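You operate a simulated robot arm through the tools that you are given. There is no shell and no other tool.

You are at the controls of a simulated robot arm. One attempt, no reset.

TASK
Zero the reel counter, crank out 2.5 metres of cable, set the catch.
Fine: the plug stays in its holder.

Only the result counts: the job must be done as asked and must still hold three seconds after the hand-in. Knocking over, shifting, dropping, spilling or breaking anything else fails it.

THE ROBOT
A 7-joint arm with a two-finger parallel gripper, fixed in place. Base frame: the origin is on the floor under the middle of its stand, x ahead of it, y to its left, z up. Lengths are in cm, angles in rad, forces in N, time in s.
It reaches about 124.7 cm from its shoulder. Its first joint turns from -2.304 to 2.304 rad. Payload 3.91 kg.
The tool frame sits at the grasp point between the pads (the TCP): z along the fingers, y along the line on which they close. The tips reach 3 cm beyond it. The gripper opens to 11 cm. The fingers are 2 cm wide and 1 cm thick; the gripper's body (4.8 by 11.2 cm) begins 5.5 cm behind the TCP.
Orientation is told as [roll, pitch, yaw] about the base's x, y, z axes, in that order, counted from this pose: with the fingers straight down and closing along the base's y, the tool's x points along the base's -x, its y along +y and its z along -z.

THE INTERFACE
- The arm moves only by the tool servo_tool. Its argument "increments" is a list that holds one entry, the list of rows, each a list of 7 numbers: the shift along the tool's x, y, z in units of 30 mm (1.0 is 30 mm), then the turn, a rotation vector about the tool's x, y, z in units of 6 degrees (1.0 is 6 degrees), then the opening in per cent of the stroke, from 0 (shut) to 100 (fully open). In form: [[[tx, ty, tz, wx, wy, wz, jaw], ...]]. A call has 1 to 20 rows; each row shifts and turns the commanded pose from where the row before left it, along the tool's axes as they then stand. A call with a number of a shift or a turn outside -1 to 1 is refused whole. A row lasts 0.2 s, in which the tool goes at most 5 cm and 0.15 rad; a call with a longer step from one row to the next is refused whole, and so is a gripper value outside its range. Where a pose cannot be reached the arm comes as near as it can. A force on the tool above 70 N (or 10 N above the force at the start of the call, whichever is more), or a blocked arm, ends the call early, and 0.2 s more pass. Each finger travels about 10.8 cm/s and halts on what it meets, pressing with about 33 N; the grip force reading is that of the motor and also rises with nothing between the fingers. The clock runs only during rows and for 0.2 s after the last one: add rows that do not move to give the fingers time. It gives the time, the measured TCP pose, the force on the tool (base axes), the opening and the grip force at its end, in the units of the frame above (readings bear some noise), with the torque about the TCP (base axes, N m) and any sound that the robot's microphone picked up.
- Cameras (640 x 400 px; columns grow to the right, rows downward): "scene" is fixed at [22.14, -50.05, 156.85]; the picture's right is [0.86, -0.50, 0.00], its down [-0.25, -0.43, -0.87] and it looks along [0.44, 0.75, -0.49] (base axes); focal length 328 px, centre (320, 200). "wrist" rides on the gripper at [7.2, 1.7, -10.3] in the tool frame; the picture's right is [-0.23, 0.97, 0.00], its down [-0.76, -0.18, -0.62] and it looks along [-0.61, -0.14, 0.78] (tool axes); focal length 222 px, centre (320, 200). There is no depth. A picture from a camera that has moved, and an enlarged one, comes with that camera's place and axes in the base frame and with its lens.
- camera(camera): a new picture of that camera. No time passes.
- inspect(camera, box): a new picture of the part [left, top, right, bottom] of that camera's present view, enlarged. No time passes.
- sign_off(): hands the job in; it is judged then, once.

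Places have to be worked out from the pictures, the camera data and where the tool is seen. Open the gripper and draw the arm clear of the work before you hand the job in, unless the task says otherwise.

The tools are called after "Request:" as a command line: name --argument value ..., lists and objects as JSON in quotes. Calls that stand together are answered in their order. servo_tool: Moves the arm, as the interface text tells. Its arguments: {"type":"object","properties":{"increments":{"type":"array","items":{"type":"array","items":{"type":"array","items":{"type":"number"}}}}},"required":["increments"]} The other tools are called the same way: camera (camera) takes a picture; inspect (camera, box) takes an enlarged picture of a part of a camera's view; sign_off () hands the job in.

At the start:

```text
t: 0.0
eef_pos: [46.87, 30.58, 131.41]
tcp_rot: [-0.002, 0.001, -0.002]
ft_force: [0.0, -0.4, 0.4]
wrist_torque: [-0.03, -0.01, -0.01]
gripper_width: 10.99
grasp_force: 0.1
```

scene: 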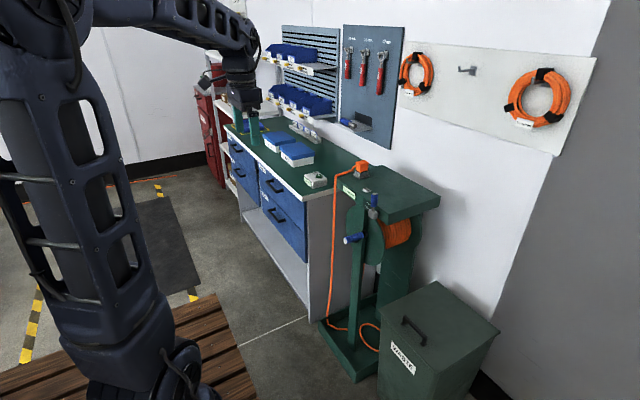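
wrist: 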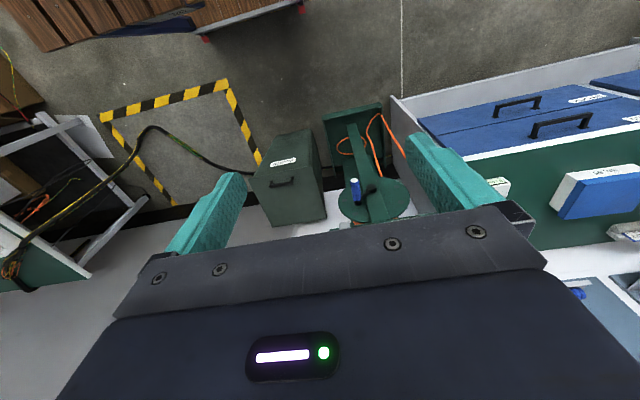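

I start by looking closely at the reel stand in the scene camera.

Request:
inspect --camera "scene" --box '[300, 150, 460, 250]'

Request:
inspect --camera "scene" --box '[280, 150, 480, 390]'

Request:
inspect --camera "wrist" --box '[300, 90, 460, 240]'

```text
4.00 times, centred on (380, 200) of scene
camera zoom: at [22.14, -50.05, 156.85], right [0.86, -0.5, 0.0], down [-0.25, -0.43, -0.87], along [0.44, 0.75, -0.49], focal length 1312 px, centre (80, 200)
```

zoom: 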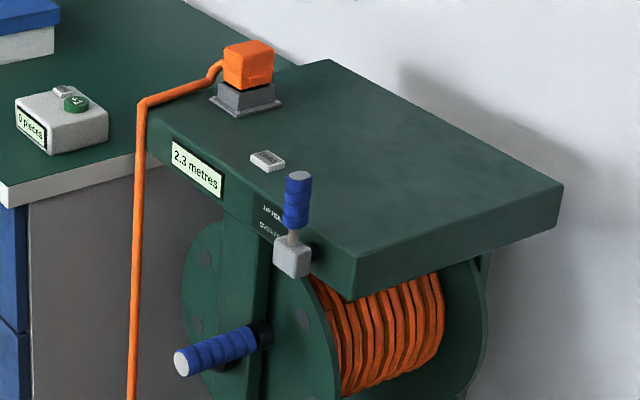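

```text
1.67 times, centred on (380, 270) of scene
camera zoom: at [22.14, -50.05, 156.85], right [0.86, -0.5, 0.0], down [-0.25, -0.43, -0.87], along [0.44, 0.75, -0.49], focal length 547 px, centre (220, 83)
```

zoom: 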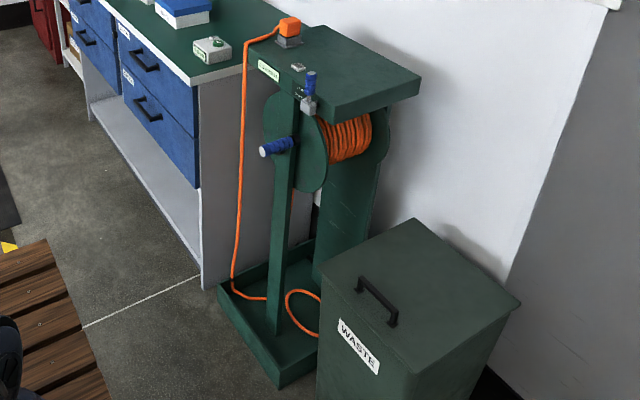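

```text
2.67 times, centred on (380, 165) of wrist
camera zoom: at [39.67, 32.31, 141.82], right [0.23, 0.97, 0.0], down [0.76, -0.18, 0.62], along [0.61, -0.14, -0.78], focal length 592 px, centre (160, 293)
```

zoom: 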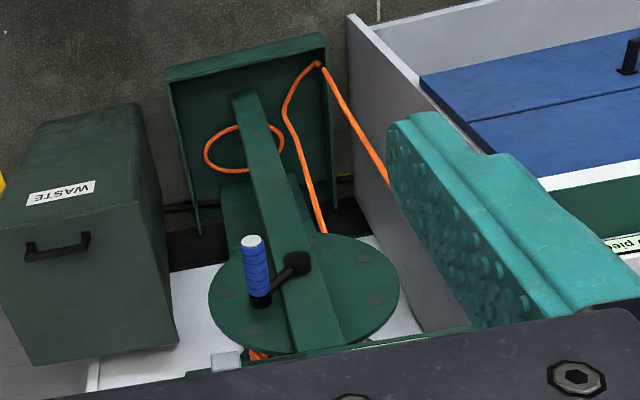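

The counter reads 2.3 metres; a small button, a blue lever on a grey block and a crank are visible. I zoom in further to read the labels.

Request:
inspect --camera "scene" --box '[335, 180, 385, 215]'

Request:
inspect --camera "scene" --box '[340, 215, 400, 255]'

Request:
inspect --camera "scene" --box '[300, 160, 345, 200]'

```text
11.43 times, centred on (360, 198) of scene
camera zoom: at [22.14, -50.05, 156.85], right [0.86, -0.5, 0.0], down [-0.25, -0.43, -0.87], along [0.44, 0.75, -0.49], focal length 3748 px, centre (-137, 229)
```

zoom: 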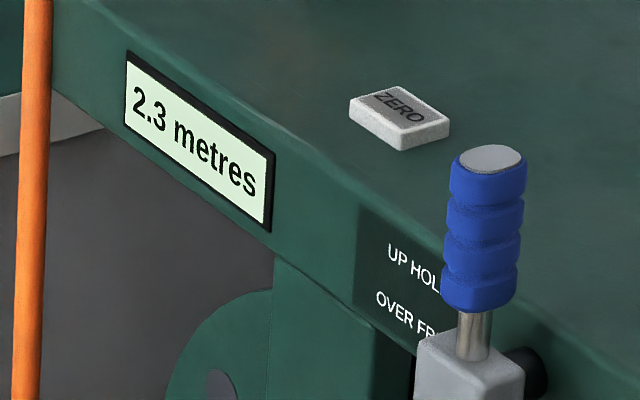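

```text
10.00 times, centred on (370, 235) of scene
camera zoom: at [22.14, -50.05, 156.85], right [0.86, -0.5, 0.0], down [-0.25, -0.43, -0.87], along [0.44, 0.75, -0.49], focal length 3280 px, centre (-180, -150)
```

zoom: 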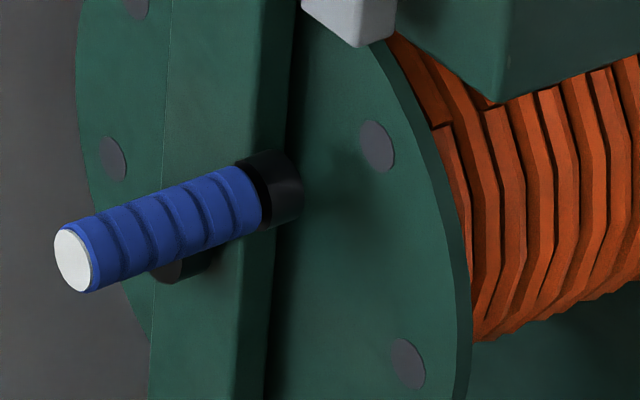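

```text
10.00 times, centred on (322, 180) of scene
camera zoom: at [22.14, -50.05, 156.85], right [0.86, -0.5, 0.0], down [-0.25, -0.43, -0.87], along [0.44, 0.75, -0.49], focal length 3280 px, centre (295, 400)
```

zoom: 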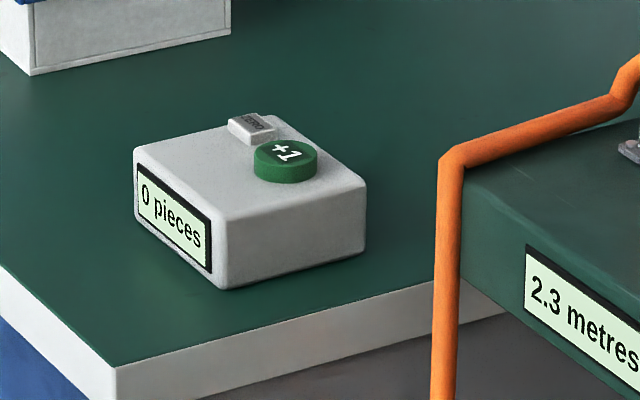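

The lever label reads "UP HOLDS / OVER FREE" and the lever is up now, so it must go over before cranking. I move lower and tilt the gripper forward to view the front of the stand with the wrist camera.

Request:
servo_tool --increments '[[[-0.115, 0.127, 0.978, 0, 0, 0, 100], [-0.115, 0.127, 0.978, 0, 0, 0, 100], [-0.115, 0.127, 0.978, 0, 0, 0, 100], [-0.115, 0.127, 0.978, 0, 0, 0, 100], [-0.115, 0.127, 0.978, 0, 0, 0, 100], [-0.115, 0.127, 0.978, 0, 0, 0, 100], [-0.115, 0.127, 0.978, 0, 0, 0, 100], [-0.115, 0.127, 0.978, 0, 0, 0, 100], [-0.115, 0.127, 0.978, 0, 0, 0, 100], [0, 0, 0, 0, -1, 0, 100], [0, 0, 0, 0, -1, 0, 100], [0, 0, 0, 0, -1, 0, 100], [0, 0, 0, 0, -1, 0, 100], [0, 0, 0, 0, -1, 0, 100], [0, 0, 0, 0, -1, 0, 100]]]'

```text
t: 3.2
eef_pos: [49.94, 33.91, 105.24]
tcp_rot: [0.0, -0.631, 0.0]
ft_force: [-0.8, 0.2, 0.4]
wrist_torque: [0.01, -0.03, -0.01]
gripper_width: 11.03
grasp_force: 0.1
```

The arm moved as commanded. I take a wrist picture now.

Request:
camera --camera "wrist"

Request:
camera --camera "scene"

```text
taken
camera wrist: at [38.11, 35.63, 109.26], right [0.18, 0.97, 0.13], down [0.25, -0.18, 0.95], along [0.95, -0.14, -0.27], focal length 222 px, centre (320, 200)
```

wrist: 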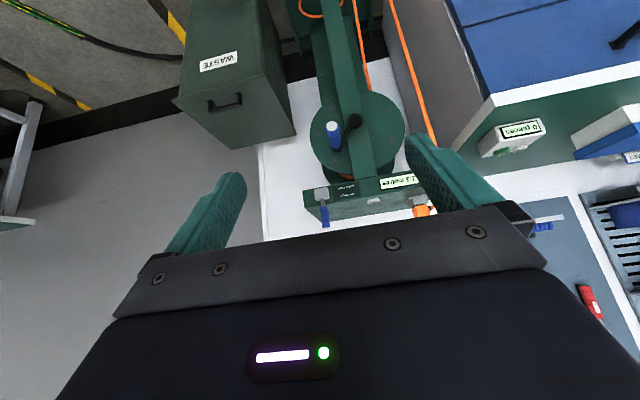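

```text
taken
```

scene: 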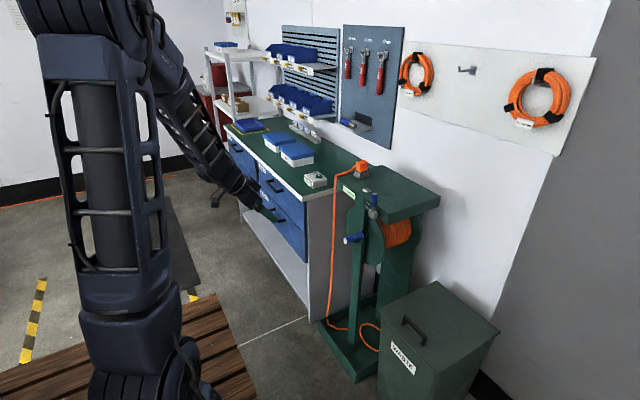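

The stand's front is now visible (upside down). I enlarge it.

Request:
inspect --camera "wrist" --box '[290, 80, 450, 230]'

Request:
inspect --camera "wrist" --box '[300, 160, 370, 230]'

Request:
inspect --camera "wrist" --box '[360, 160, 430, 230]'

Request:
inspect --camera "wrist" --box '[310, 90, 410, 180]'

```text
2.67 times, centred on (370, 155) of wrist
camera zoom: at [38.11, 35.63, 109.26], right [0.18, 0.97, 0.13], down [0.25, -0.18, 0.95], along [0.95, -0.14, -0.27], focal length 592 px, centre (187, 320)
```

zoom: 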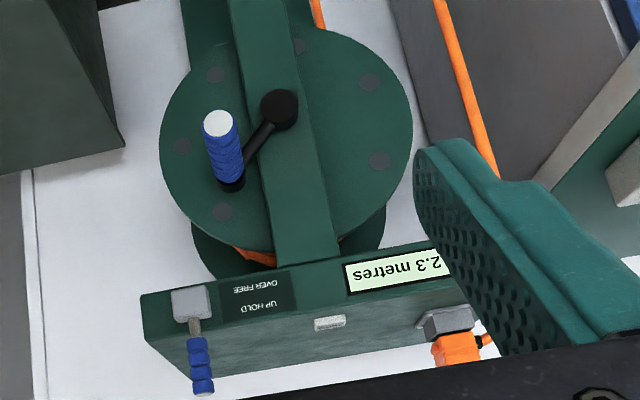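

```text
5.71 times, centred on (335, 195) of wrist
camera zoom: at [38.11, 35.63, 109.26], right [0.18, 0.97, 0.13], down [0.25, -0.18, 0.95], along [0.95, -0.14, -0.27], focal length 1269 px, centre (234, 229)
```

zoom: 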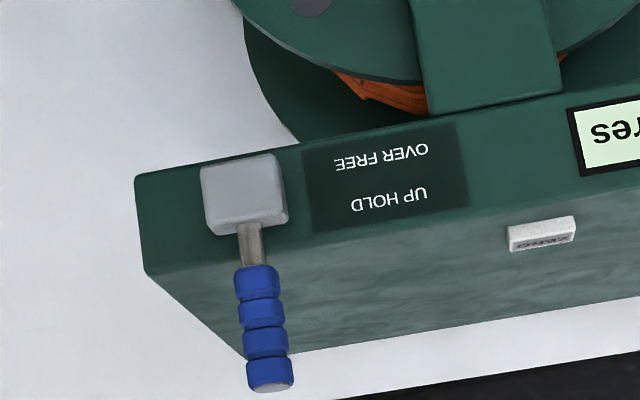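

```text
5.71 times, centred on (395, 195) of wrist
camera zoom: at [38.11, 35.63, 109.26], right [0.18, 0.97, 0.13], down [0.25, -0.18, 0.95], along [0.95, -0.14, -0.27], focal length 1269 px, centre (-109, 229)
```

zoom: 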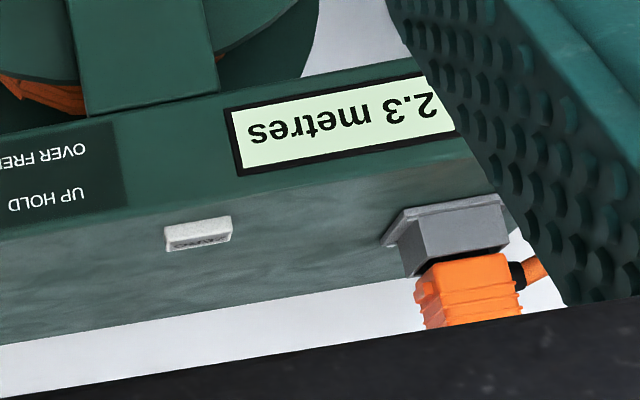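

```text
4.44 times, centred on (360, 135) of wrist
camera zoom: at [38.11, 35.63, 109.26], right [0.18, 0.97, 0.13], down [0.25, -0.18, 0.95], along [0.95, -0.14, -0.27], focal length 987 px, centre (142, 489)
```

zoom: 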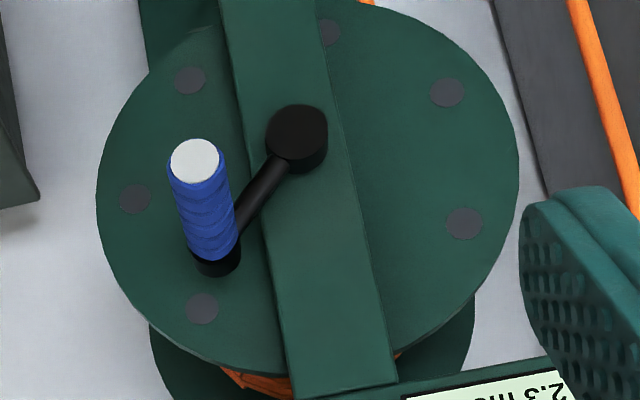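

Estimates from triangulating both views: lever top ≈ (90.7, 28.4, 101.5) with its pivot block ≈ (90, 28.7, 93.3), ZERO button ≈ (97.5, 41.2, 95.7), crank handle tip ≈ (82.9, 34.2, 79.9), hub ≈ (92, 40.2, 74). First I go back to fingers-down, rise, and close the gripper.

Request:
servo_tool --increments '[[[0, 0, 0, 0, 1, 0, 60], [0, 0, 0, 0, 1, 0, 30], [0, 0, 0, 0, 1, 0, 0], [0, 0, 0, 0, 1, 0, 0], [0, 0, 0, 0, 1, 0, 0], [0, 0, 0, 0, 1, 0, 0], [0, 0, -0.9, 0, 0, 0, 0], [0, 0, -0.9, 0, 0, 0, 0], [0, 0, -0.9, 0, 0, 0, 0], [0, 0, -0.9, 0, 0, 0, 0]]]'

Request:
servo_tool --increments '[[[-0.95, 0.15, 0, 0, 0, 0, 0], [-0.95, 0.15, 0, 0, 0, 0, 0], [-0.95, 0.15, 0, 0, 0, 0, 0], [-0.95, 0.15, 0, 0, 0, 0, 0], [-0.95, 0.15, 0, 0, 0, 0, 0], [-0.95, 0.15, 0, 0, 0, 0, 0], [-0.95, 0.15, 0, 0, 0, 0, 0], [-0.95, 0.15, 0, 0, 0, 0, 0], [-0.95, 0.15, 0, 0, 0, 0, 0], [-0.95, 0.15, 0, 0, 0, 0, 0], [-0.95, 0.15, 0, 0, 0, 0, 0], [-0.95, 0.15, 0, 0, 0, 0, 0], [-0.95, 0.15, 0, 0, 0, 0, 0], [-0.95, 0.15, 0, 0, 0, 0, 0], [-0.95, 0.15, 0, 0, 0, 0, 0]]]'

```text
t: 5.4
eef_pos: [50.11, 34.04, 115.76]
tcp_rot: [0.001, 0.001, 0.0]
ft_force: [-0.6, -0.1, -1.6]
wrist_torque: [-0.02, 0.04, 0.0]
gripper_width: 0.01
grasp_force: 33.5
```

```text
t: 8.6
eef_pos: [92.87, 40.76, 116.31]
tcp_rot: [0.0, 0.001, -0.001]
ft_force: [-1.0, 0.9, 0.7]
wrist_torque: [0.02, -0.02, -0.01]
gripper_width: 0.0
grasp_force: 33.7
```

The tool is at (92.9, 40.8, 116.3), short of and above the button. I look from both cameras before descending.

Request:
camera --camera "wrist"

Request:
camera --camera "scene"

Request:
inspect --camera "scene" --box '[310, 110, 450, 220]'

```text
taken
camera wrist: at [85.59, 42.48, 126.6], right [0.23, 0.97, 0.0], down [0.76, -0.18, 0.62], along [0.61, -0.14, -0.78], focal length 222 px, centre (320, 200)
```

wrist: 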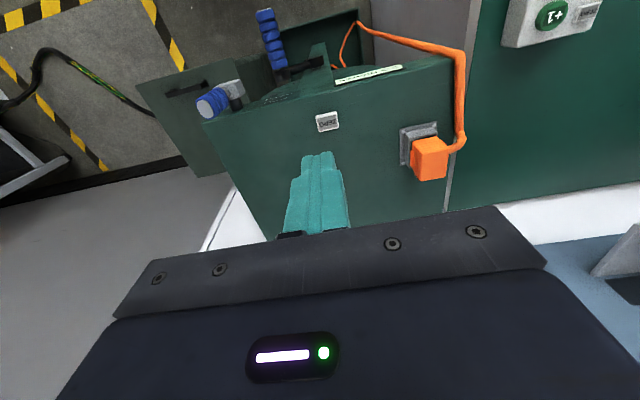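

```text
taken
```

scene: 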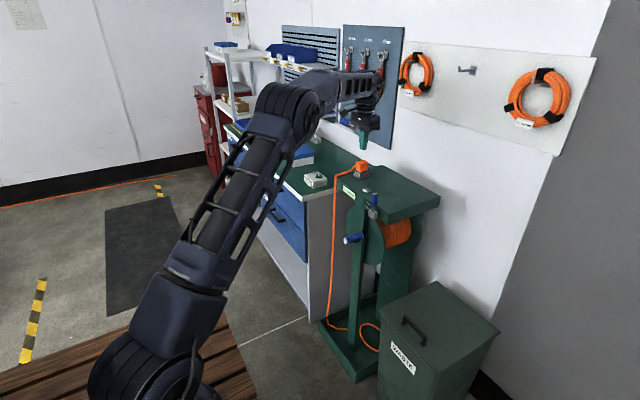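

```text
3.64 times, centred on (380, 165) of scene
camera zoom: at [22.14, -50.05, 156.85], right [0.86, -0.5, 0.0], down [-0.25, -0.43, -0.87], along [0.44, 0.75, -0.49], focal length 1193 px, centre (102, 327)
```

zoom: 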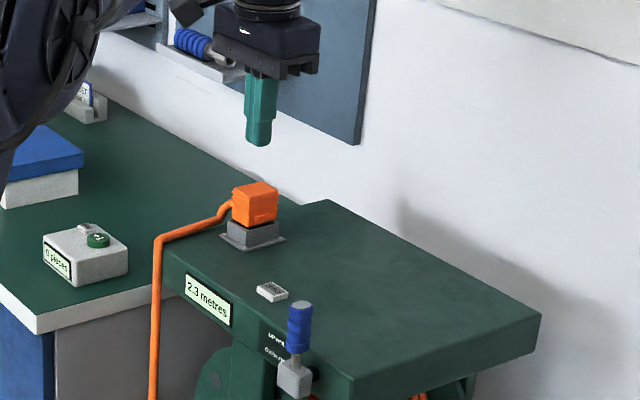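

The button appears clearly in the wrist view. I enlarge it to refine its location.

Request:
inspect --camera "wrist" --box '[280, 70, 380, 170]'

Request:
inspect --camera "wrist" --box '[180, 50, 300, 150]'

```text
4.00 times, centred on (330, 120) of wrist
camera zoom: at [85.59, 42.48, 126.6], right [0.23, 0.97, 0.0], down [0.76, -0.18, 0.62], along [0.61, -0.14, -0.78], focal length 888 px, centre (280, 520)
```

zoom: 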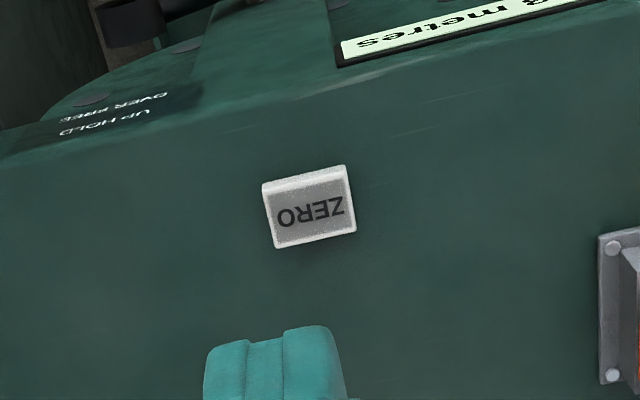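

```text
4.00 times, centred on (240, 100) of wrist
camera zoom: at [85.59, 42.48, 126.6], right [0.23, 0.97, 0.0], down [0.76, -0.18, 0.62], along [0.61, -0.14, -0.78], focal length 888 px, centre (640, 600)
```

zoom: 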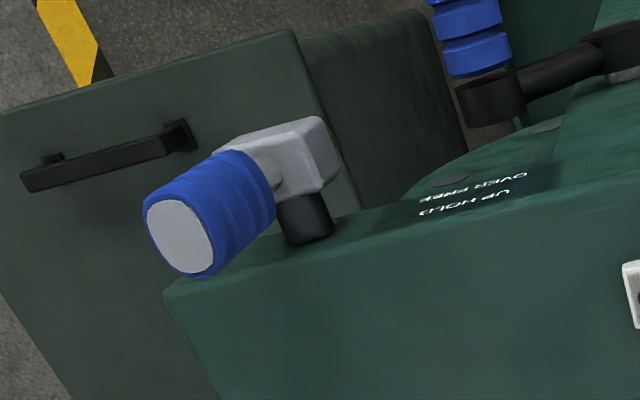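

Refined button centre ≈ (96.7, 41.15). I move above it and descend to about 2.5 cm above the button with closed fingers.

Request:
servo_tool --increments '[[[-0.64, 0.065, 0, 0, 0, 0, 0], [-0.64, 0.065, 0, 0, 0, 0, 0], [0, 0, 0.9, 0, 0, 0, 0], [0, 0, 0.9, 0, 0, 0, 0], [0, 0, 0.9, 0, 0, 0, 0], [0, 0, 0.9, 0, 0, 0, 0], [0, 0, 0.9, 0, 0, 0, 0], [0, 0, 0.6, 0, 0, 0, 0], [0, 0, 0, 0, 0, 0, 0]]]'

Request:
inspect --camera "wrist" --box '[250, 70, 400, 220]'

Request:
inspect --camera "scene" --box '[335, 140, 415, 220]'

```text
t: 10.6
eef_pos: [96.78, 41.11, 100.58]
tcp_rot: [0.001, 0.001, 0.0]
ft_force: [0.0, -0.2, 0.1]
wrist_torque: [0.02, 0.0, 0.0]
gripper_width: 0.0
grasp_force: 32.7
```

```text
2.67 times, centred on (325, 145) of wrist
camera zoom: at [89.46, 42.81, 110.87], right [0.23, 0.97, 0.0], down [0.76, -0.18, 0.62], along [0.61, -0.14, -0.78], focal length 592 px, centre (307, 347)
```

zoom: 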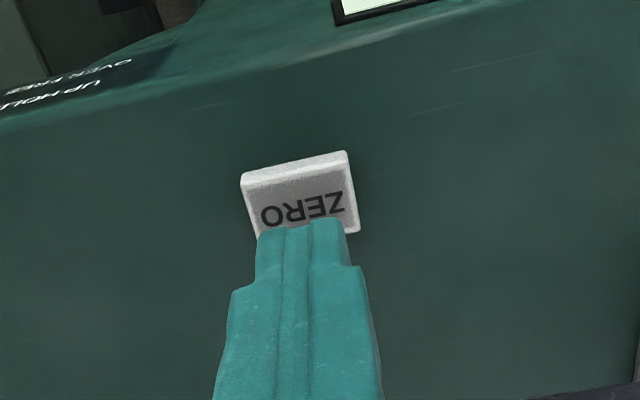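

```text
5.00 times, centred on (375, 180) of scene
camera zoom: at [22.14, -50.05, 156.85], right [0.86, -0.5, 0.0], down [-0.25, -0.43, -0.87], along [0.44, 0.75, -0.49], focal length 1640 px, centre (45, 300)
```

zoom: 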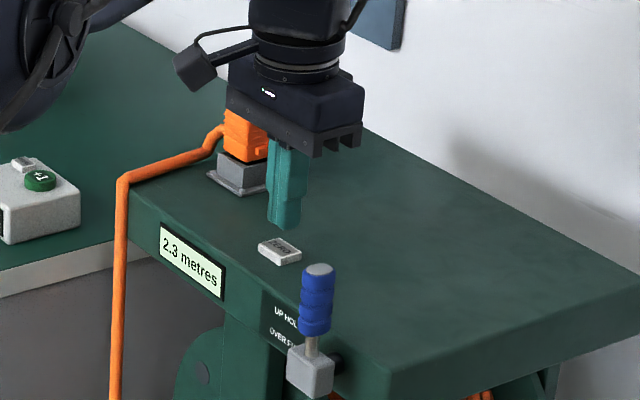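

The fingertips are right over the button about 2 cm up. I descend slowly in 3 mm steps.

Request:
servo_tool --increments '[[[0, 0, 0.1, 0, 0, 0, 0], [0, 0, 0.1, 0, 0, 0, 0], [0, 0, 0.1, 0, 0, 0, 0], [0, 0, 0.1, 0, 0, 0, 0], [0, 0, 0.1, 0, 0, 0, 0], [0, 0, 0.1, 0, 0, 0, 0], [0, 0, 0, 0, 0, 0, 0]]]'

Request:
inspect --camera "scene" --box '[335, 140, 415, 220]'

```text
t: 12.2
eef_pos: [96.73, 40.98, 98.85]
tcp_rot: [0.0, -0.002, 0.0]
ft_force: [0.2, -0.8, -1.0]
wrist_torque: [-0.01, -0.01, 0.02]
gripper_width: 0.0
grasp_force: 33.1
```

```text
5.00 times, centred on (375, 180) of scene
camera zoom: at [22.14, -50.05, 156.85], right [0.86, -0.5, 0.0], down [-0.25, -0.43, -0.87], along [0.44, 0.75, -0.49], focal length 1640 px, centre (45, 300)
```

zoom: 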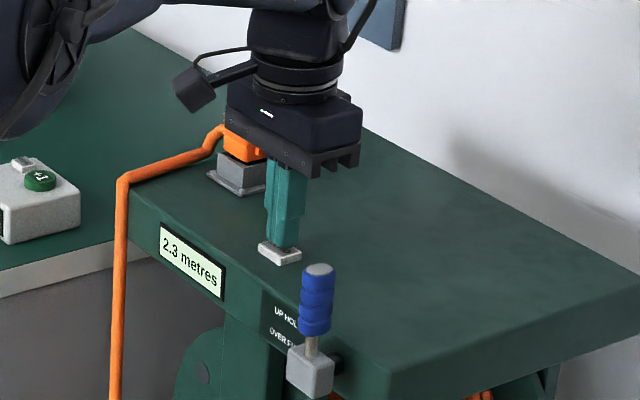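

No contact force yet and the counter still reads 2.3. I keep lowering in 2 mm steps.

Request:
servo_tool --increments '[[[0, 0, 0.067, 0, 0, 0, 0], [0, 0, 0.067, 0, 0, 0, 0], [0, 0, 0.067, 0, 0, 0, 0], [0, 0, 0, 0, 0, 0, 0]]]'

Request:
inspect --camera "scene" --box '[335, 140, 415, 220]'

```text
t: 13.2
eef_pos: [96.7, 41.13, 98.42]
tcp_rot: [0.001, 0.001, 0.001]
ft_force: [-1.0, 0.5, 4.3]
wrist_torque: [0.05, 0.04, 0.01]
gripper_width: 0.0
grasp_force: 32.7
heard: click
```

```text
5.00 times, centred on (375, 180) of scene
camera zoom: at [22.14, -50.05, 156.85], right [0.86, -0.5, 0.0], down [-0.25, -0.43, -0.87], along [0.44, 0.75, -0.49], focal length 1640 px, centre (45, 300)
```

zoom: 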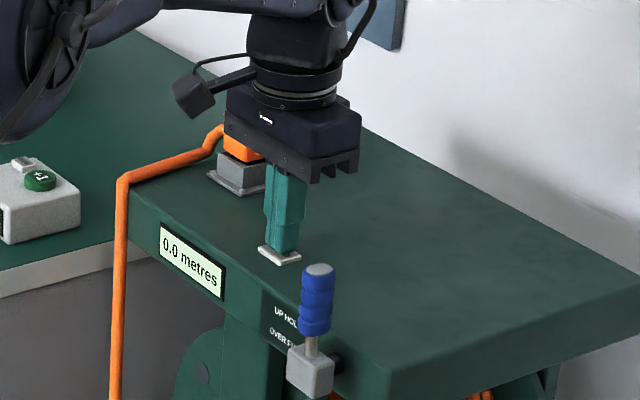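

The counter now reads 0.0 with a click. I lift off, move above the lever at ≈(90.2, 28.55), and open the jaw to about 8 cm to straddle it.

Request:
servo_tool --increments '[[[0, 0, -0.9, 0, 0, 0, 0], [0, 0, -0.9, 0, 0, 0, 0], [0, 0, -0.9, 0, 0, 0, 0], [0, 0, -0.9, 0, 0, 0, 0], [0, 0, -0.9, 0, 0, 0, 0], [0.433, -0.837, 0, 0, 0, 0, 30], [0.433, -0.837, 0, 0, 0, 0, 60], [0.433, -0.837, 0, 0, 0, 0, 72.7], [0.433, -0.837, 0, 0, 0, 0, 72.7], [0.433, -0.837, 0, 0, 0, 0, 72.7], [0, 0, 0, 0, 0, 0, 72.7], [0, 0, 0, 0, 0, 0, 72.7]]]'

Request:
camera --camera "wrist"

Request:
inspect --camera "scene" --box '[330, 120, 430, 220]'

```text
t: 15.8
eef_pos: [90.04, 28.74, 111.77]
tcp_rot: [0.0, -0.002, -0.001]
ft_force: [-0.2, -0.5, 0.4]
wrist_torque: [-0.01, 0.01, 0.01]
gripper_width: 8.01
grasp_force: 0.0
```

```text
taken
camera wrist: at [82.74, 30.37, 122.05], right [0.23, 0.97, 0.0], down [0.76, -0.18, 0.62], along [0.61, -0.14, -0.78], focal length 222 px, centre (320, 200)
```

wrist: 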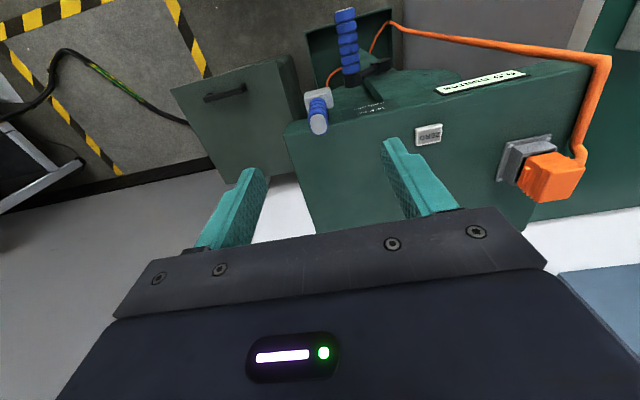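

```text
4.00 times, centred on (380, 170) of scene
camera zoom: at [22.14, -50.05, 156.85], right [0.86, -0.5, 0.0], down [-0.25, -0.43, -0.87], along [0.44, 0.75, -0.49], focal length 1312 px, centre (80, 320)
```

zoom: 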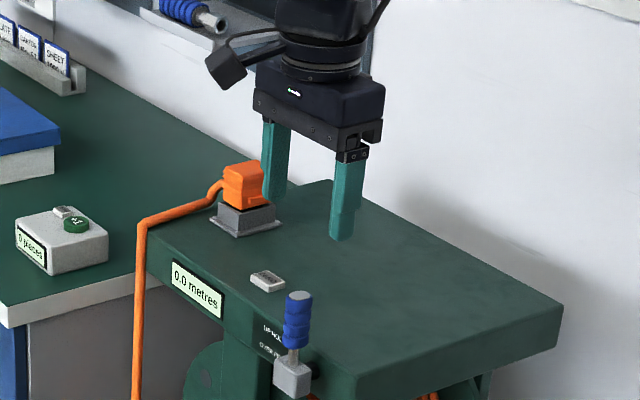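

The lever top projects to (89.95, 28.6), well centred between the fingers. I descend to straddle it.

Request:
servo_tool --increments '[[[0, 0, 0.8, 0, 0, 0, 72.7], [0, 0, 0.8, 0, 0, 0, 72.7], [0, 0, 0.8, 0, 0, 0, 72.7], [0, 0, 0.8, 0, 0, 0, 72.7], [0, 0, 0.7, 0, 0, 0, 72.7], [0, 0, 0, 0, 0, 0, 72.7]]]'

Request:
inspect --camera "scene" --box '[330, 140, 430, 240]'

Request:
camera --camera "wrist"

```text
t: 17.2
eef_pos: [90.32, 28.64, 100.01]
tcp_rot: [0.0, -0.001, 0.001]
ft_force: [-0.1, -0.4, -0.2]
wrist_torque: [-0.02, -0.01, 0.03]
gripper_width: 8.01
grasp_force: 0.2
```

```text
4.00 times, centred on (380, 190) of scene
camera zoom: at [22.14, -50.05, 156.85], right [0.86, -0.5, 0.0], down [-0.25, -0.43, -0.87], along [0.44, 0.75, -0.49], focal length 1312 px, centre (80, 240)
```

zoom: 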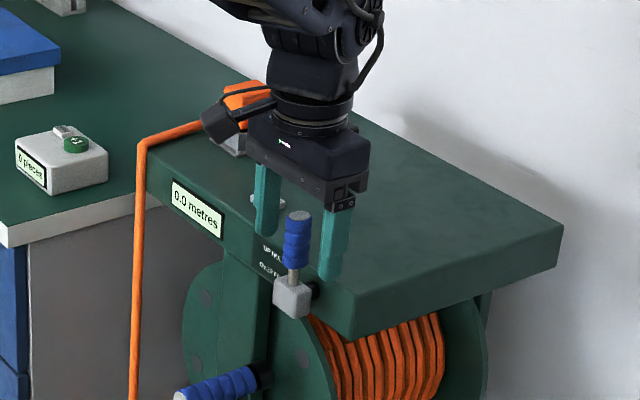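

```text
taken
camera wrist: at [82.91, 30.35, 110.34], right [0.23, 0.97, 0.0], down [0.76, -0.18, 0.62], along [0.61, -0.14, -0.78], focal length 222 px, centre (320, 200)
```

wrist: 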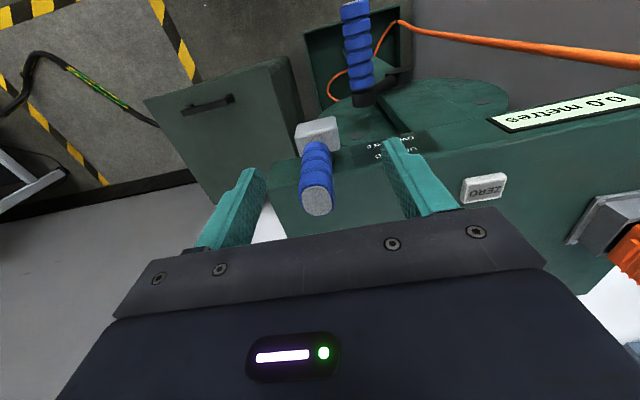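

The lever sits between the fingers. I move +y slowly to make contact with the -y finger and test whether it swings that way.

Request:
servo_tool --increments '[[[0, 0.4, 0, 0, 0, 0, 72.7], [0, 0.4, 0, 0, 0, 0, 72.7], [0, 0.07, 0, 0, 0, 0, 72.7], [0, 0.07, 0, 0, 0, 0, 72.7], [0, 0.07, 0, 0, 0, 0, 72.7], [0, 0.07, 0, 0, 0, 0, 72.7], [0, 0, 0, 0, 0, 0, 72.7]]]'

Request:
inspect --camera "wrist" --box '[220, 80, 440, 240]'

```text
t: 18.8
eef_pos: [90.15, 31.83, 100.0]
tcp_rot: [0.001, 0.001, -0.001]
ft_force: [2.3, -5.7, 1.8]
wrist_torque: [-0.24, -0.1, 0.11]
gripper_width: 8.22
grasp_force: 3.1
```

```text
2.50 times, centred on (330, 160) of wrist
camera zoom: at [82.91, 33.47, 110.32], right [0.23, 0.97, 0.0], down [0.76, -0.18, 0.62], along [0.61, -0.14, -0.78], focal length 555 px, centre (295, 300)
```

zoom: 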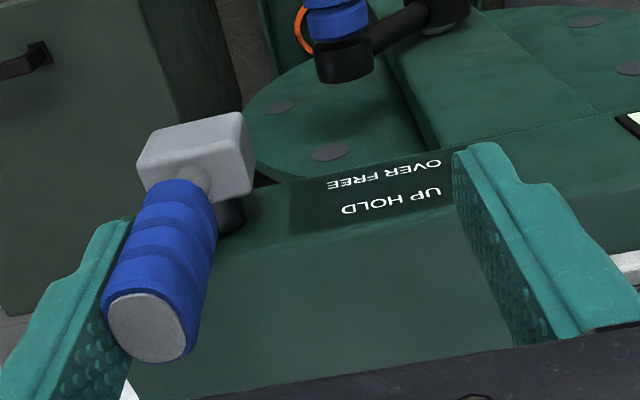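

Contact made with −5.7 N in y. I push a little further to see if it yields.

Request:
servo_tool --increments '[[[0, 0.07, 0, 0, 0, 0, 72.7], [0, 0.07, 0, 0, 0, 0, 72.7], [0, 0, 0, 0, 0, 0, 72.7]]]'

```text
t: 19.6
eef_pos: [90.23, 32.12, 100.07]
tcp_rot: [0.0, 0.0, -0.002]
ft_force: [-1.0, -20.5, 7.8]
wrist_torque: [-0.94, 0.29, -0.02]
gripper_width: 9.01
grasp_force: 10.6
```

The finger is being pushed open (20 N) while the lever face stays at y ≈ 27.6, so it is blocked towards +y. I back off and test the −y direction.

Request:
servo_tool --increments '[[[0, -0.4, 0, 0, 0, 0, 72.7], [0, -0.8, 0, 0, 0, 0, 72.7], [0, -0.5, 0, 0, 0, 0, 72.7], [0, -0.15, 0, 0, 0, 0, 72.7], [0, -0.15, 0, 0, 0, 0, 72.7], [0, 0, 0, 0, 0, 0, 72.7]]]'

Request:
inspect --camera "wrist" --box '[220, 80, 440, 240]'

```text
t: 21.0
eef_pos: [90.25, 26.33, 99.94]
tcp_rot: [-0.001, -0.001, -0.001]
ft_force: [-1.1, 0.4, 0.7]
wrist_torque: [0.01, 0.02, -0.03]
gripper_width: 7.99
grasp_force: 0.0
```

```text
2.50 times, centred on (330, 160) of wrist
camera zoom: at [82.98, 28.06, 110.26], right [0.23, 0.97, 0.0], down [0.76, -0.18, 0.62], along [0.61, -0.14, -0.78], focal length 555 px, centre (295, 300)
```

zoom: 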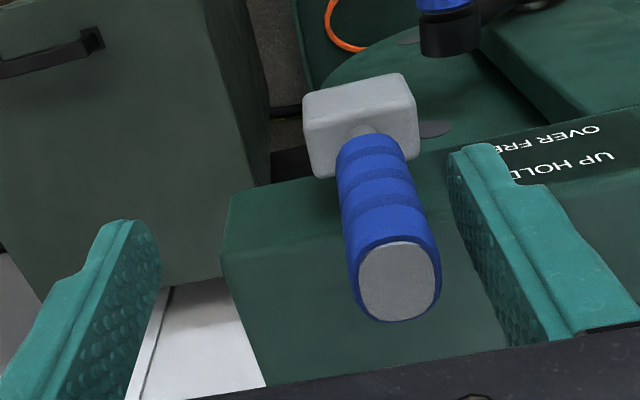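

No contact yet on this side. I continue toward −y in small steps.

Request:
servo_tool --increments '[[[0, -0.1, 0, 0, 0, 0, 72.7], [0, -0.1, 0, 0, 0, 0, 72.7], [0, -0.1, 0, 0, 0, 0, 72.7], [0, 0, 0, 0, 0, 0, 72.7]]]'

Request:
inspect --camera "wrist" --box '[220, 80, 440, 240]'

```text
t: 22.0
eef_pos: [90.32, 25.35, 99.94]
tcp_rot: [-0.001, 0.0, 0.0]
ft_force: [0.0, 0.0, 0.1]
wrist_torque: [0.02, 0.0, 0.0]
gripper_width: 8.01
grasp_force: 0.1
```

```text
2.50 times, centred on (330, 160) of wrist
camera zoom: at [82.97, 27.11, 110.31], right [0.23, 0.97, 0.0], down [0.76, -0.18, 0.62], along [0.61, -0.14, -0.78], focal length 555 px, centre (295, 300)
```

zoom: 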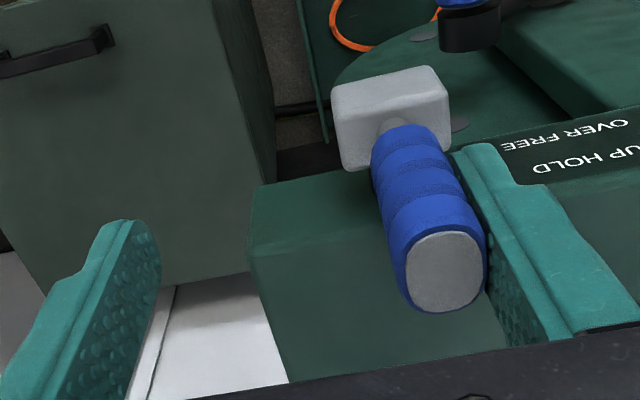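

Almost touching. I push on −y in small steps.

Request:
servo_tool --increments '[[[0, -0.1, 0, 0, 0, 0, 72.7], [0, -0.1, 0, 0, 0, 0, 72.7], [0, -0.07, 0, 0, 0, 0, 72.7], [0, 0, 0, 0, 0, 0, 72.7]]]'

Request:
inspect --camera "wrist" --box '[220, 80, 440, 240]'

```text
t: 23.0
eef_pos: [90.14, 24.45, 100.22]
tcp_rot: [0.0, 0.0, 0.0]
ft_force: [-0.2, 2.7, 1.9]
wrist_torque: [0.09, -0.05, 0.0]
gripper_width: 8.08
grasp_force: 0.2
```

```text
2.50 times, centred on (330, 160) of wrist
camera zoom: at [82.92, 26.25, 110.45], right [0.23, 0.97, 0.0], down [0.76, -0.18, 0.62], along [0.61, -0.14, -0.78], focal length 555 px, centre (295, 300)
```

zoom: 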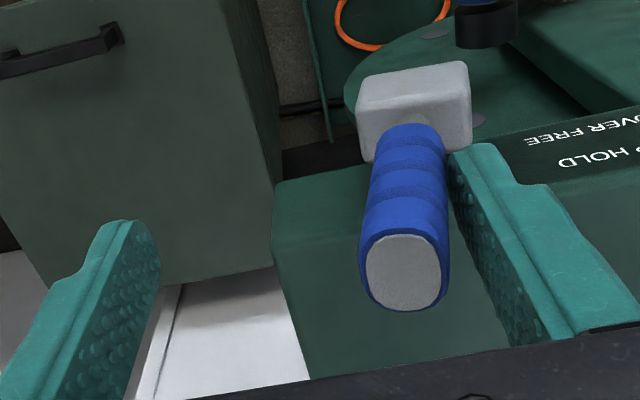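

The lever tilts easily toward −y (only 2.7 N), so that's the "over" direction. I follow its arc to about 60°.

Request:
servo_tool --increments '[[[0, -0.26, -0.53, 0, 0, 0, 72.7], [0, -0.232, 0.067, 0, 0, 0, 72.7], [0, -0.232, 0.067, 0, 0, 0, 72.7], [0, -0.206, 0.133, 0, 0, 0, 72.7], [0, -0.206, 0.133, 0, 0, 0, 72.7], [0, -0.165, 0.183, 0, 0, 0, 72.7], [0, -0.165, 0.183, 0, 0, 0, 72.7], [0, 0, 0, 0, 0, 0, 72.7]]]'

Request:
inspect --camera "wrist" --box '[220, 80, 440, 240]'

Request:
inspect --camera "scene" --box '[330, 140, 430, 240]'

```text
t: 24.8
eef_pos: [90.03, 19.91, 99.44]
tcp_rot: [0.0, 0.0, 0.0]
ft_force: [0.7, -0.1, 0.1]
wrist_torque: [-0.03, -0.02, -0.02]
gripper_width: 7.98
grasp_force: 0.1
```

```text
2.50 times, centred on (330, 160) of wrist
camera zoom: at [82.84, 21.82, 109.76], right [0.23, 0.97, 0.0], down [0.76, -0.18, 0.62], along [0.61, -0.14, -0.78], focal length 555 px, centre (295, 300)
```

zoom: 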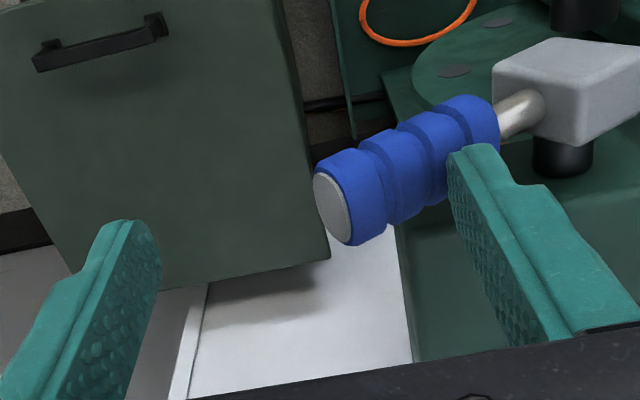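

```text
4.00 times, centred on (380, 190) of scene
camera zoom: at [22.14, -50.05, 156.85], right [0.86, -0.5, 0.0], down [-0.25, -0.43, -0.87], along [0.44, 0.75, -0.49], focal length 1312 px, centre (80, 240)
```

zoom: 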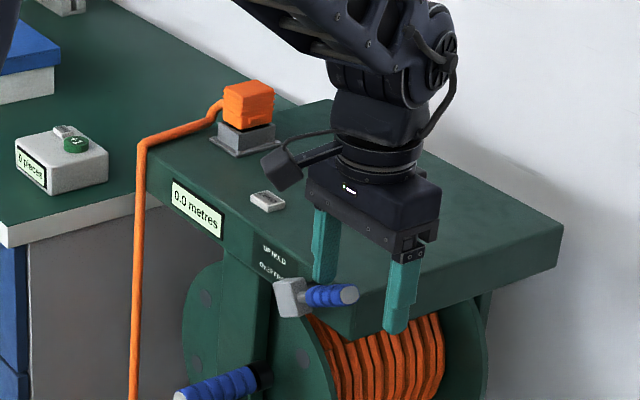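

The lever is tilted roughly 60° with no force. I continue along the arc to find its stop.

Request:
servo_tool --increments '[[[0, -0.115, 0.216, 0, 0, 0, 72.7], [0, -0.115, 0.216, 0, 0, 0, 72.7], [0, -0.08, 0.2, 0, 0, 0, 72.7], [0, 0, 0, 0, 0, 0, 72.7]]]'

Request:
inspect --camera "wrist" --box '[220, 80, 440, 240]'

Request:
inspect --camera "scene" --box '[330, 140, 430, 240]'

```text
t: 25.4
eef_pos: [90.35, 19.86, 99.28]
tcp_rot: [0.01, -0.012, 0.003]
ft_force: [-6.5, 5.5, 20.6]
wrist_torque: [1.05, 0.34, 0.32]
gripper_width: 8.28
grasp_force: 2.7
stopped in row 2: the force on the tool passed its limit at 79 N (the readings are from after the stop); the commanded pose is now the measured one
```

```text
2.50 times, centred on (330, 160) of wrist
camera zoom: at [82.9, 21.53, 109.53], right [0.22, 0.97, 0.01], down [0.76, -0.18, 0.63], along [0.62, -0.13, -0.78], focal length 555 px, centre (295, 300)
```

zoom: 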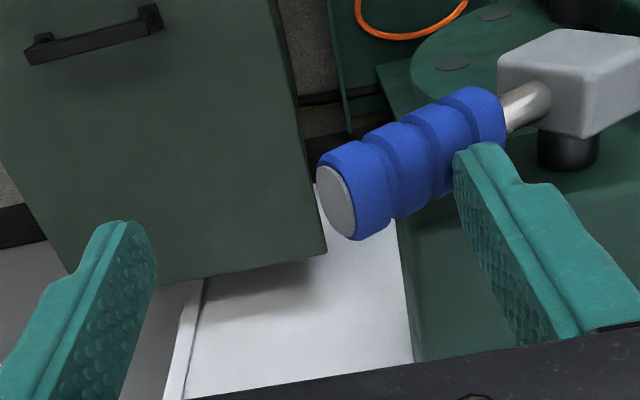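

```text
4.00 times, centred on (380, 190) of scene
camera zoom: at [22.14, -50.05, 156.85], right [0.86, -0.5, 0.0], down [-0.25, -0.43, -0.87], along [0.44, 0.75, -0.49], focal length 1312 px, centre (80, 240)
```

zoom: 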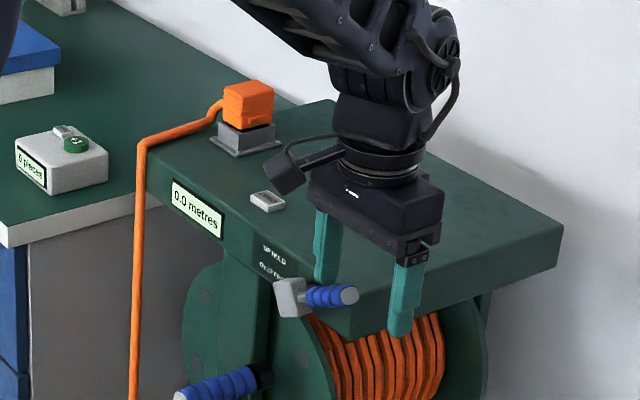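

The lever hit its end stop at about 62° over — it's in the FREE position. I lift straight up and back off to view the crank squarely.

Request:
servo_tool --increments '[[[0, 0, -0.8, 0, 0, 0, 72.7], [0, 0, -0.9, 0, 0, 0, 72.7], [0, 0, -0.9, 0, 0, 0, 72.7], [0, 0, -0.9, 0, 0, 0, 72.7], [0.95, 0.4, 0, 0, 0, 0, 72.7], [0.95, 0.4, 0, 0, 0, 0, 72.7], [0.95, 0.4, 0, 0, 0, 0, 72.7], [0.95, 0.4, 0, 0, 0, 0, 72.7], [0.95, 0.4, 0, 0, 0, 0, 72.7], [0.95, 0.4, 0, 0, 0, 0, 72.7], [0.95, 0.4, 0, 0, 0, 0, 72.7], [0.95, 0.4, 0, 0, 0, 0, 72.7], [0.95, 0.4, 0, 0, 0, 0, 72.7], [0.95, 0.4, 0, 0, 0, 0, 72.7], [0.95, 0.4, 0, 0, 0, 0, 72.7], [0, 0.4, 0, 0, 0, 0, 72.7]]]'

Request:
inspect --camera "scene" --box '[330, 140, 430, 240]'

```text
t: 28.8
eef_pos: [59.01, 33.9, 109.34]
tcp_rot: [0.005, -0.009, 0.002]
ft_force: [1.0, -0.3, 0.4]
wrist_torque: [0.05, 0.04, 0.01]
gripper_width: 7.98
grasp_force: 0.1
```

```text
4.00 times, centred on (380, 190) of scene
camera zoom: at [22.14, -50.05, 156.85], right [0.86, -0.5, 0.0], down [-0.25, -0.43, -0.87], along [0.44, 0.75, -0.49], focal length 1312 px, centre (80, 240)
```

zoom: 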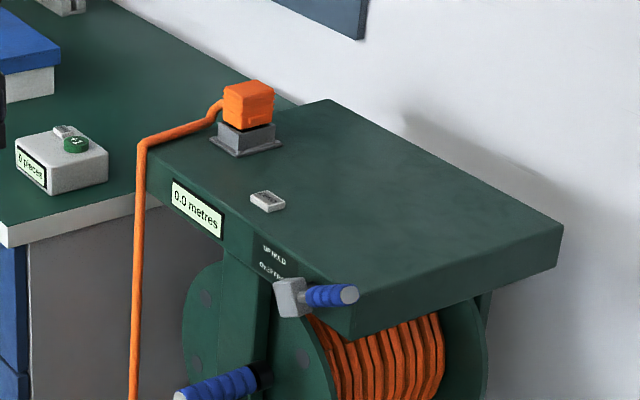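

The stand hasn't shifted and the lever lies over. I go down in front of the stand and tilt the gripper to view the crank level-on.

Request:
servo_tool --increments '[[[0, 0.09, 0.95, 0, 0, 0, 60], [0, 0.09, 0.95, 0, 0, 0, 60], [0, 0.09, 0.95, 0, 0, 0, 60], [0, 0.09, 0.95, 0, 0, 0, 60], [0, 0.09, 0.95, 0, 0, 0, 60], [0, 0.09, 0.95, 0, 0, 0, 60], [0, 0.09, 0.95, 0, 0, 0, 60], [0, 0.09, 0.95, 0, 0, 0, 60], [0, 0.09, 0.95, 0, 0, 0, 60], [0, 0.09, 0.95, 0, 0, 0, 60], [0, 0.09, 0.95, 0, 0, 0, 60], [0, 0.09, 0.95, 0, 0, 0, 60]]]'

Request:
servo_tool --increments '[[[0, 0, 0, 0, -1, 0, 60], [0, 0, 0, 0, -1, 0, 60], [0, 0, 0, 0, -1, 0, 60], [0, 0, 0, 0, -1, 0, 60], [0, 0, 0, 0, -1, 0, 60], [0, 0, 0, 0, -1, 0, 60], [0, 0, 0, 0, -1, 0, 60], [0, 0, 0, 0, -1, 0, 60], [0, 0, 0, 0, -0.7, 0, 60], [0, 0, 0, 0, 0, 0, 60]]]'

Request:
camera --camera "wrist"

Request:
camera --camera "scene"

```text
t: 31.4
eef_pos: [59.42, 37.51, 75.02]
tcp_rot: [0.008, -0.009, 0.002]
ft_force: [0.6, -0.3, 0.6]
wrist_torque: [0.03, 0.01, 0.03]
gripper_width: 6.62
grasp_force: 0.1
```

```text
t: 33.6
eef_pos: [59.2, 37.49, 75.22]
tcp_rot: [0.011, -0.922, -0.007]
ft_force: [-0.1, -0.3, 0.1]
wrist_torque: [-0.02, -0.06, 0.0]
gripper_width: 6.6
grasp_force: 0.1
```

```text
taken
camera wrist: at [46.5, 39.25, 75.65], right [0.14, 0.97, 0.19], down [-0.04, -0.18, 0.98], along [0.99, -0.14, 0.01], focal length 222 px, centre (320, 200)
```

wrist: 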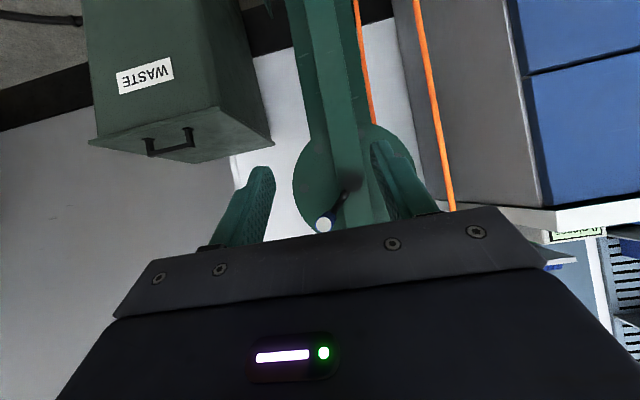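

```text
taken
```

scene: 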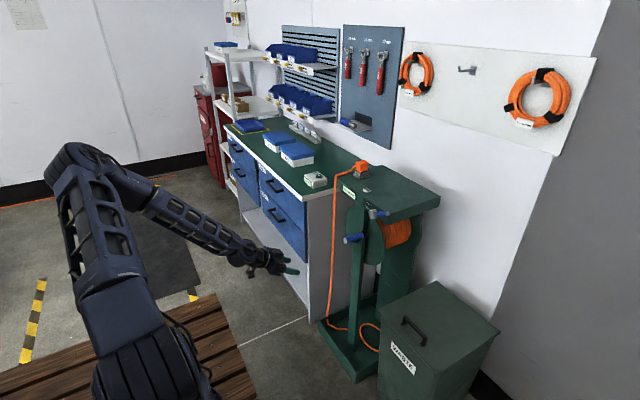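

The view is level with the hub now. I enlarge the crank.

Request:
inspect --camera "wrist" --box '[290, 120, 420, 240]'

Request:
inspect --camera "wrist" --box '[310, 160, 370, 240]'

```text
3.33 times, centred on (355, 180) of wrist
camera zoom: at [46.5, 39.25, 75.65], right [0.14, 0.97, 0.19], down [-0.04, -0.18, 0.98], along [0.99, -0.14, 0.01], focal length 740 px, centre (203, 267)
```

zoom: 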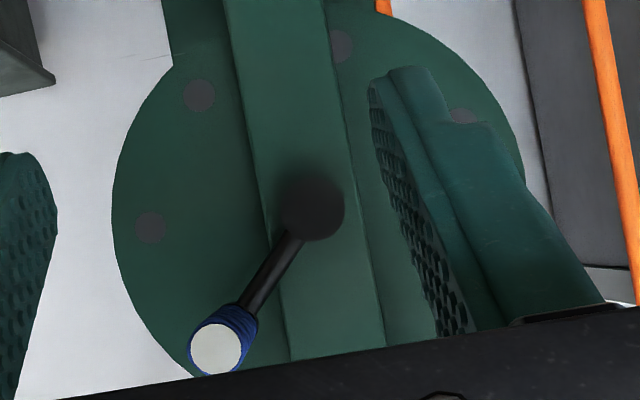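

```text
5.00 times, centred on (340, 200) of wrist
camera zoom: at [46.5, 39.25, 75.65], right [0.14, 0.97, 0.19], down [-0.04, -0.18, 0.98], along [0.99, -0.14, 0.01], focal length 1111 px, centre (220, 200)
```

zoom: 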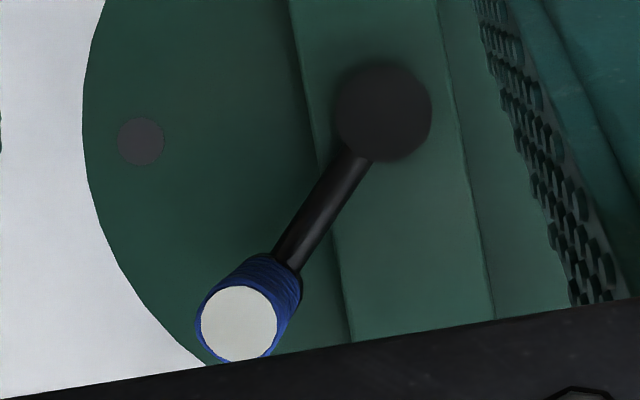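

Refined: hub ≈ (y 39.9, z 74.05), handle ≈ (y 33.9, z 80.2), crank radius ≈ 8.6 cm. I turn the gripper horizontal and line up in front of the handle.

Request:
servo_tool --increments '[[[0, 0, 0, 0, -1, 0, 60], [0, 0, 0, 0, -1, 0, 60], [0, 0, 0, 0, -1, 0, 60], [0, 0, 0, 0, -1, 0, 60], [0, 0, 0, 0, -1, 0, 60], [0, 0, 0, 0, -1, 0, 60], [0, 0, 0, 0, -0.2, 0, 60], [-0.333, -0.24, 0.7, 0, 0, 0, 60], [-0.333, -0.24, 0.7, 0, 0, 0, 60], [-0.333, -0.24, 0.7, 0, 0, 0, 60], [-0.333, -0.24, 0.7, 0, 0, 0, 60], [-0.333, -0.24, 0.7, 0, 0, 0, 60], [0, 0, 0, 0, 0, 0, 60]]]'

Request:
camera --camera "wrist"

Request:
inspect --camera "scene" --box '[280, 170, 440, 280]'

```text
t: 36.4
eef_pos: [69.79, 33.75, 80.14]
tcp_rot: [1.332, -1.566, -1.33]
ft_force: [0.1, 0.6, 0.4]
wrist_torque: [0.01, 0.01, -0.01]
gripper_width: 6.61
grasp_force: 0.1
```

```text
taken
camera wrist: at [59.38, 35.44, 72.93], right [0.0, 0.97, 0.23], down [-0.62, -0.18, 0.76], along [0.78, -0.14, 0.6], focal length 222 px, centre (320, 200)
```

wrist: 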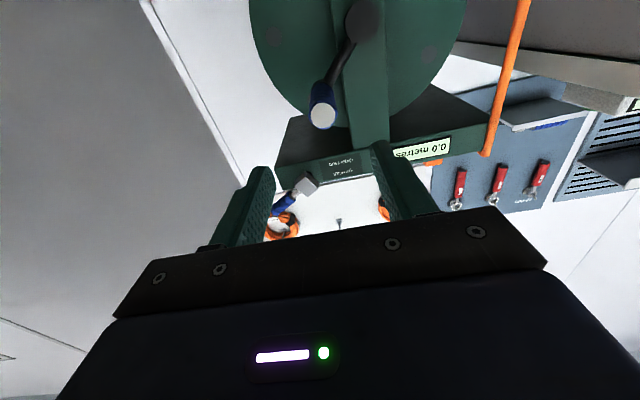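

```text
3.64 times, centred on (360, 225) of scene
camera zoom: at [22.14, -50.05, 156.85], right [0.86, -0.5, 0.0], down [-0.25, -0.43, -0.87], along [0.44, 0.75, -0.49], focal length 1193 px, centre (174, 109)
```

zoom: 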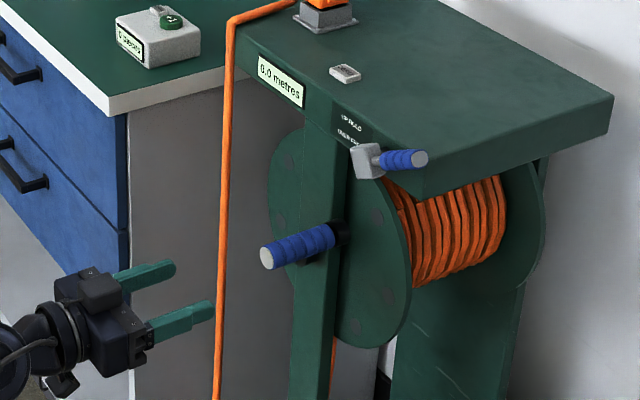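

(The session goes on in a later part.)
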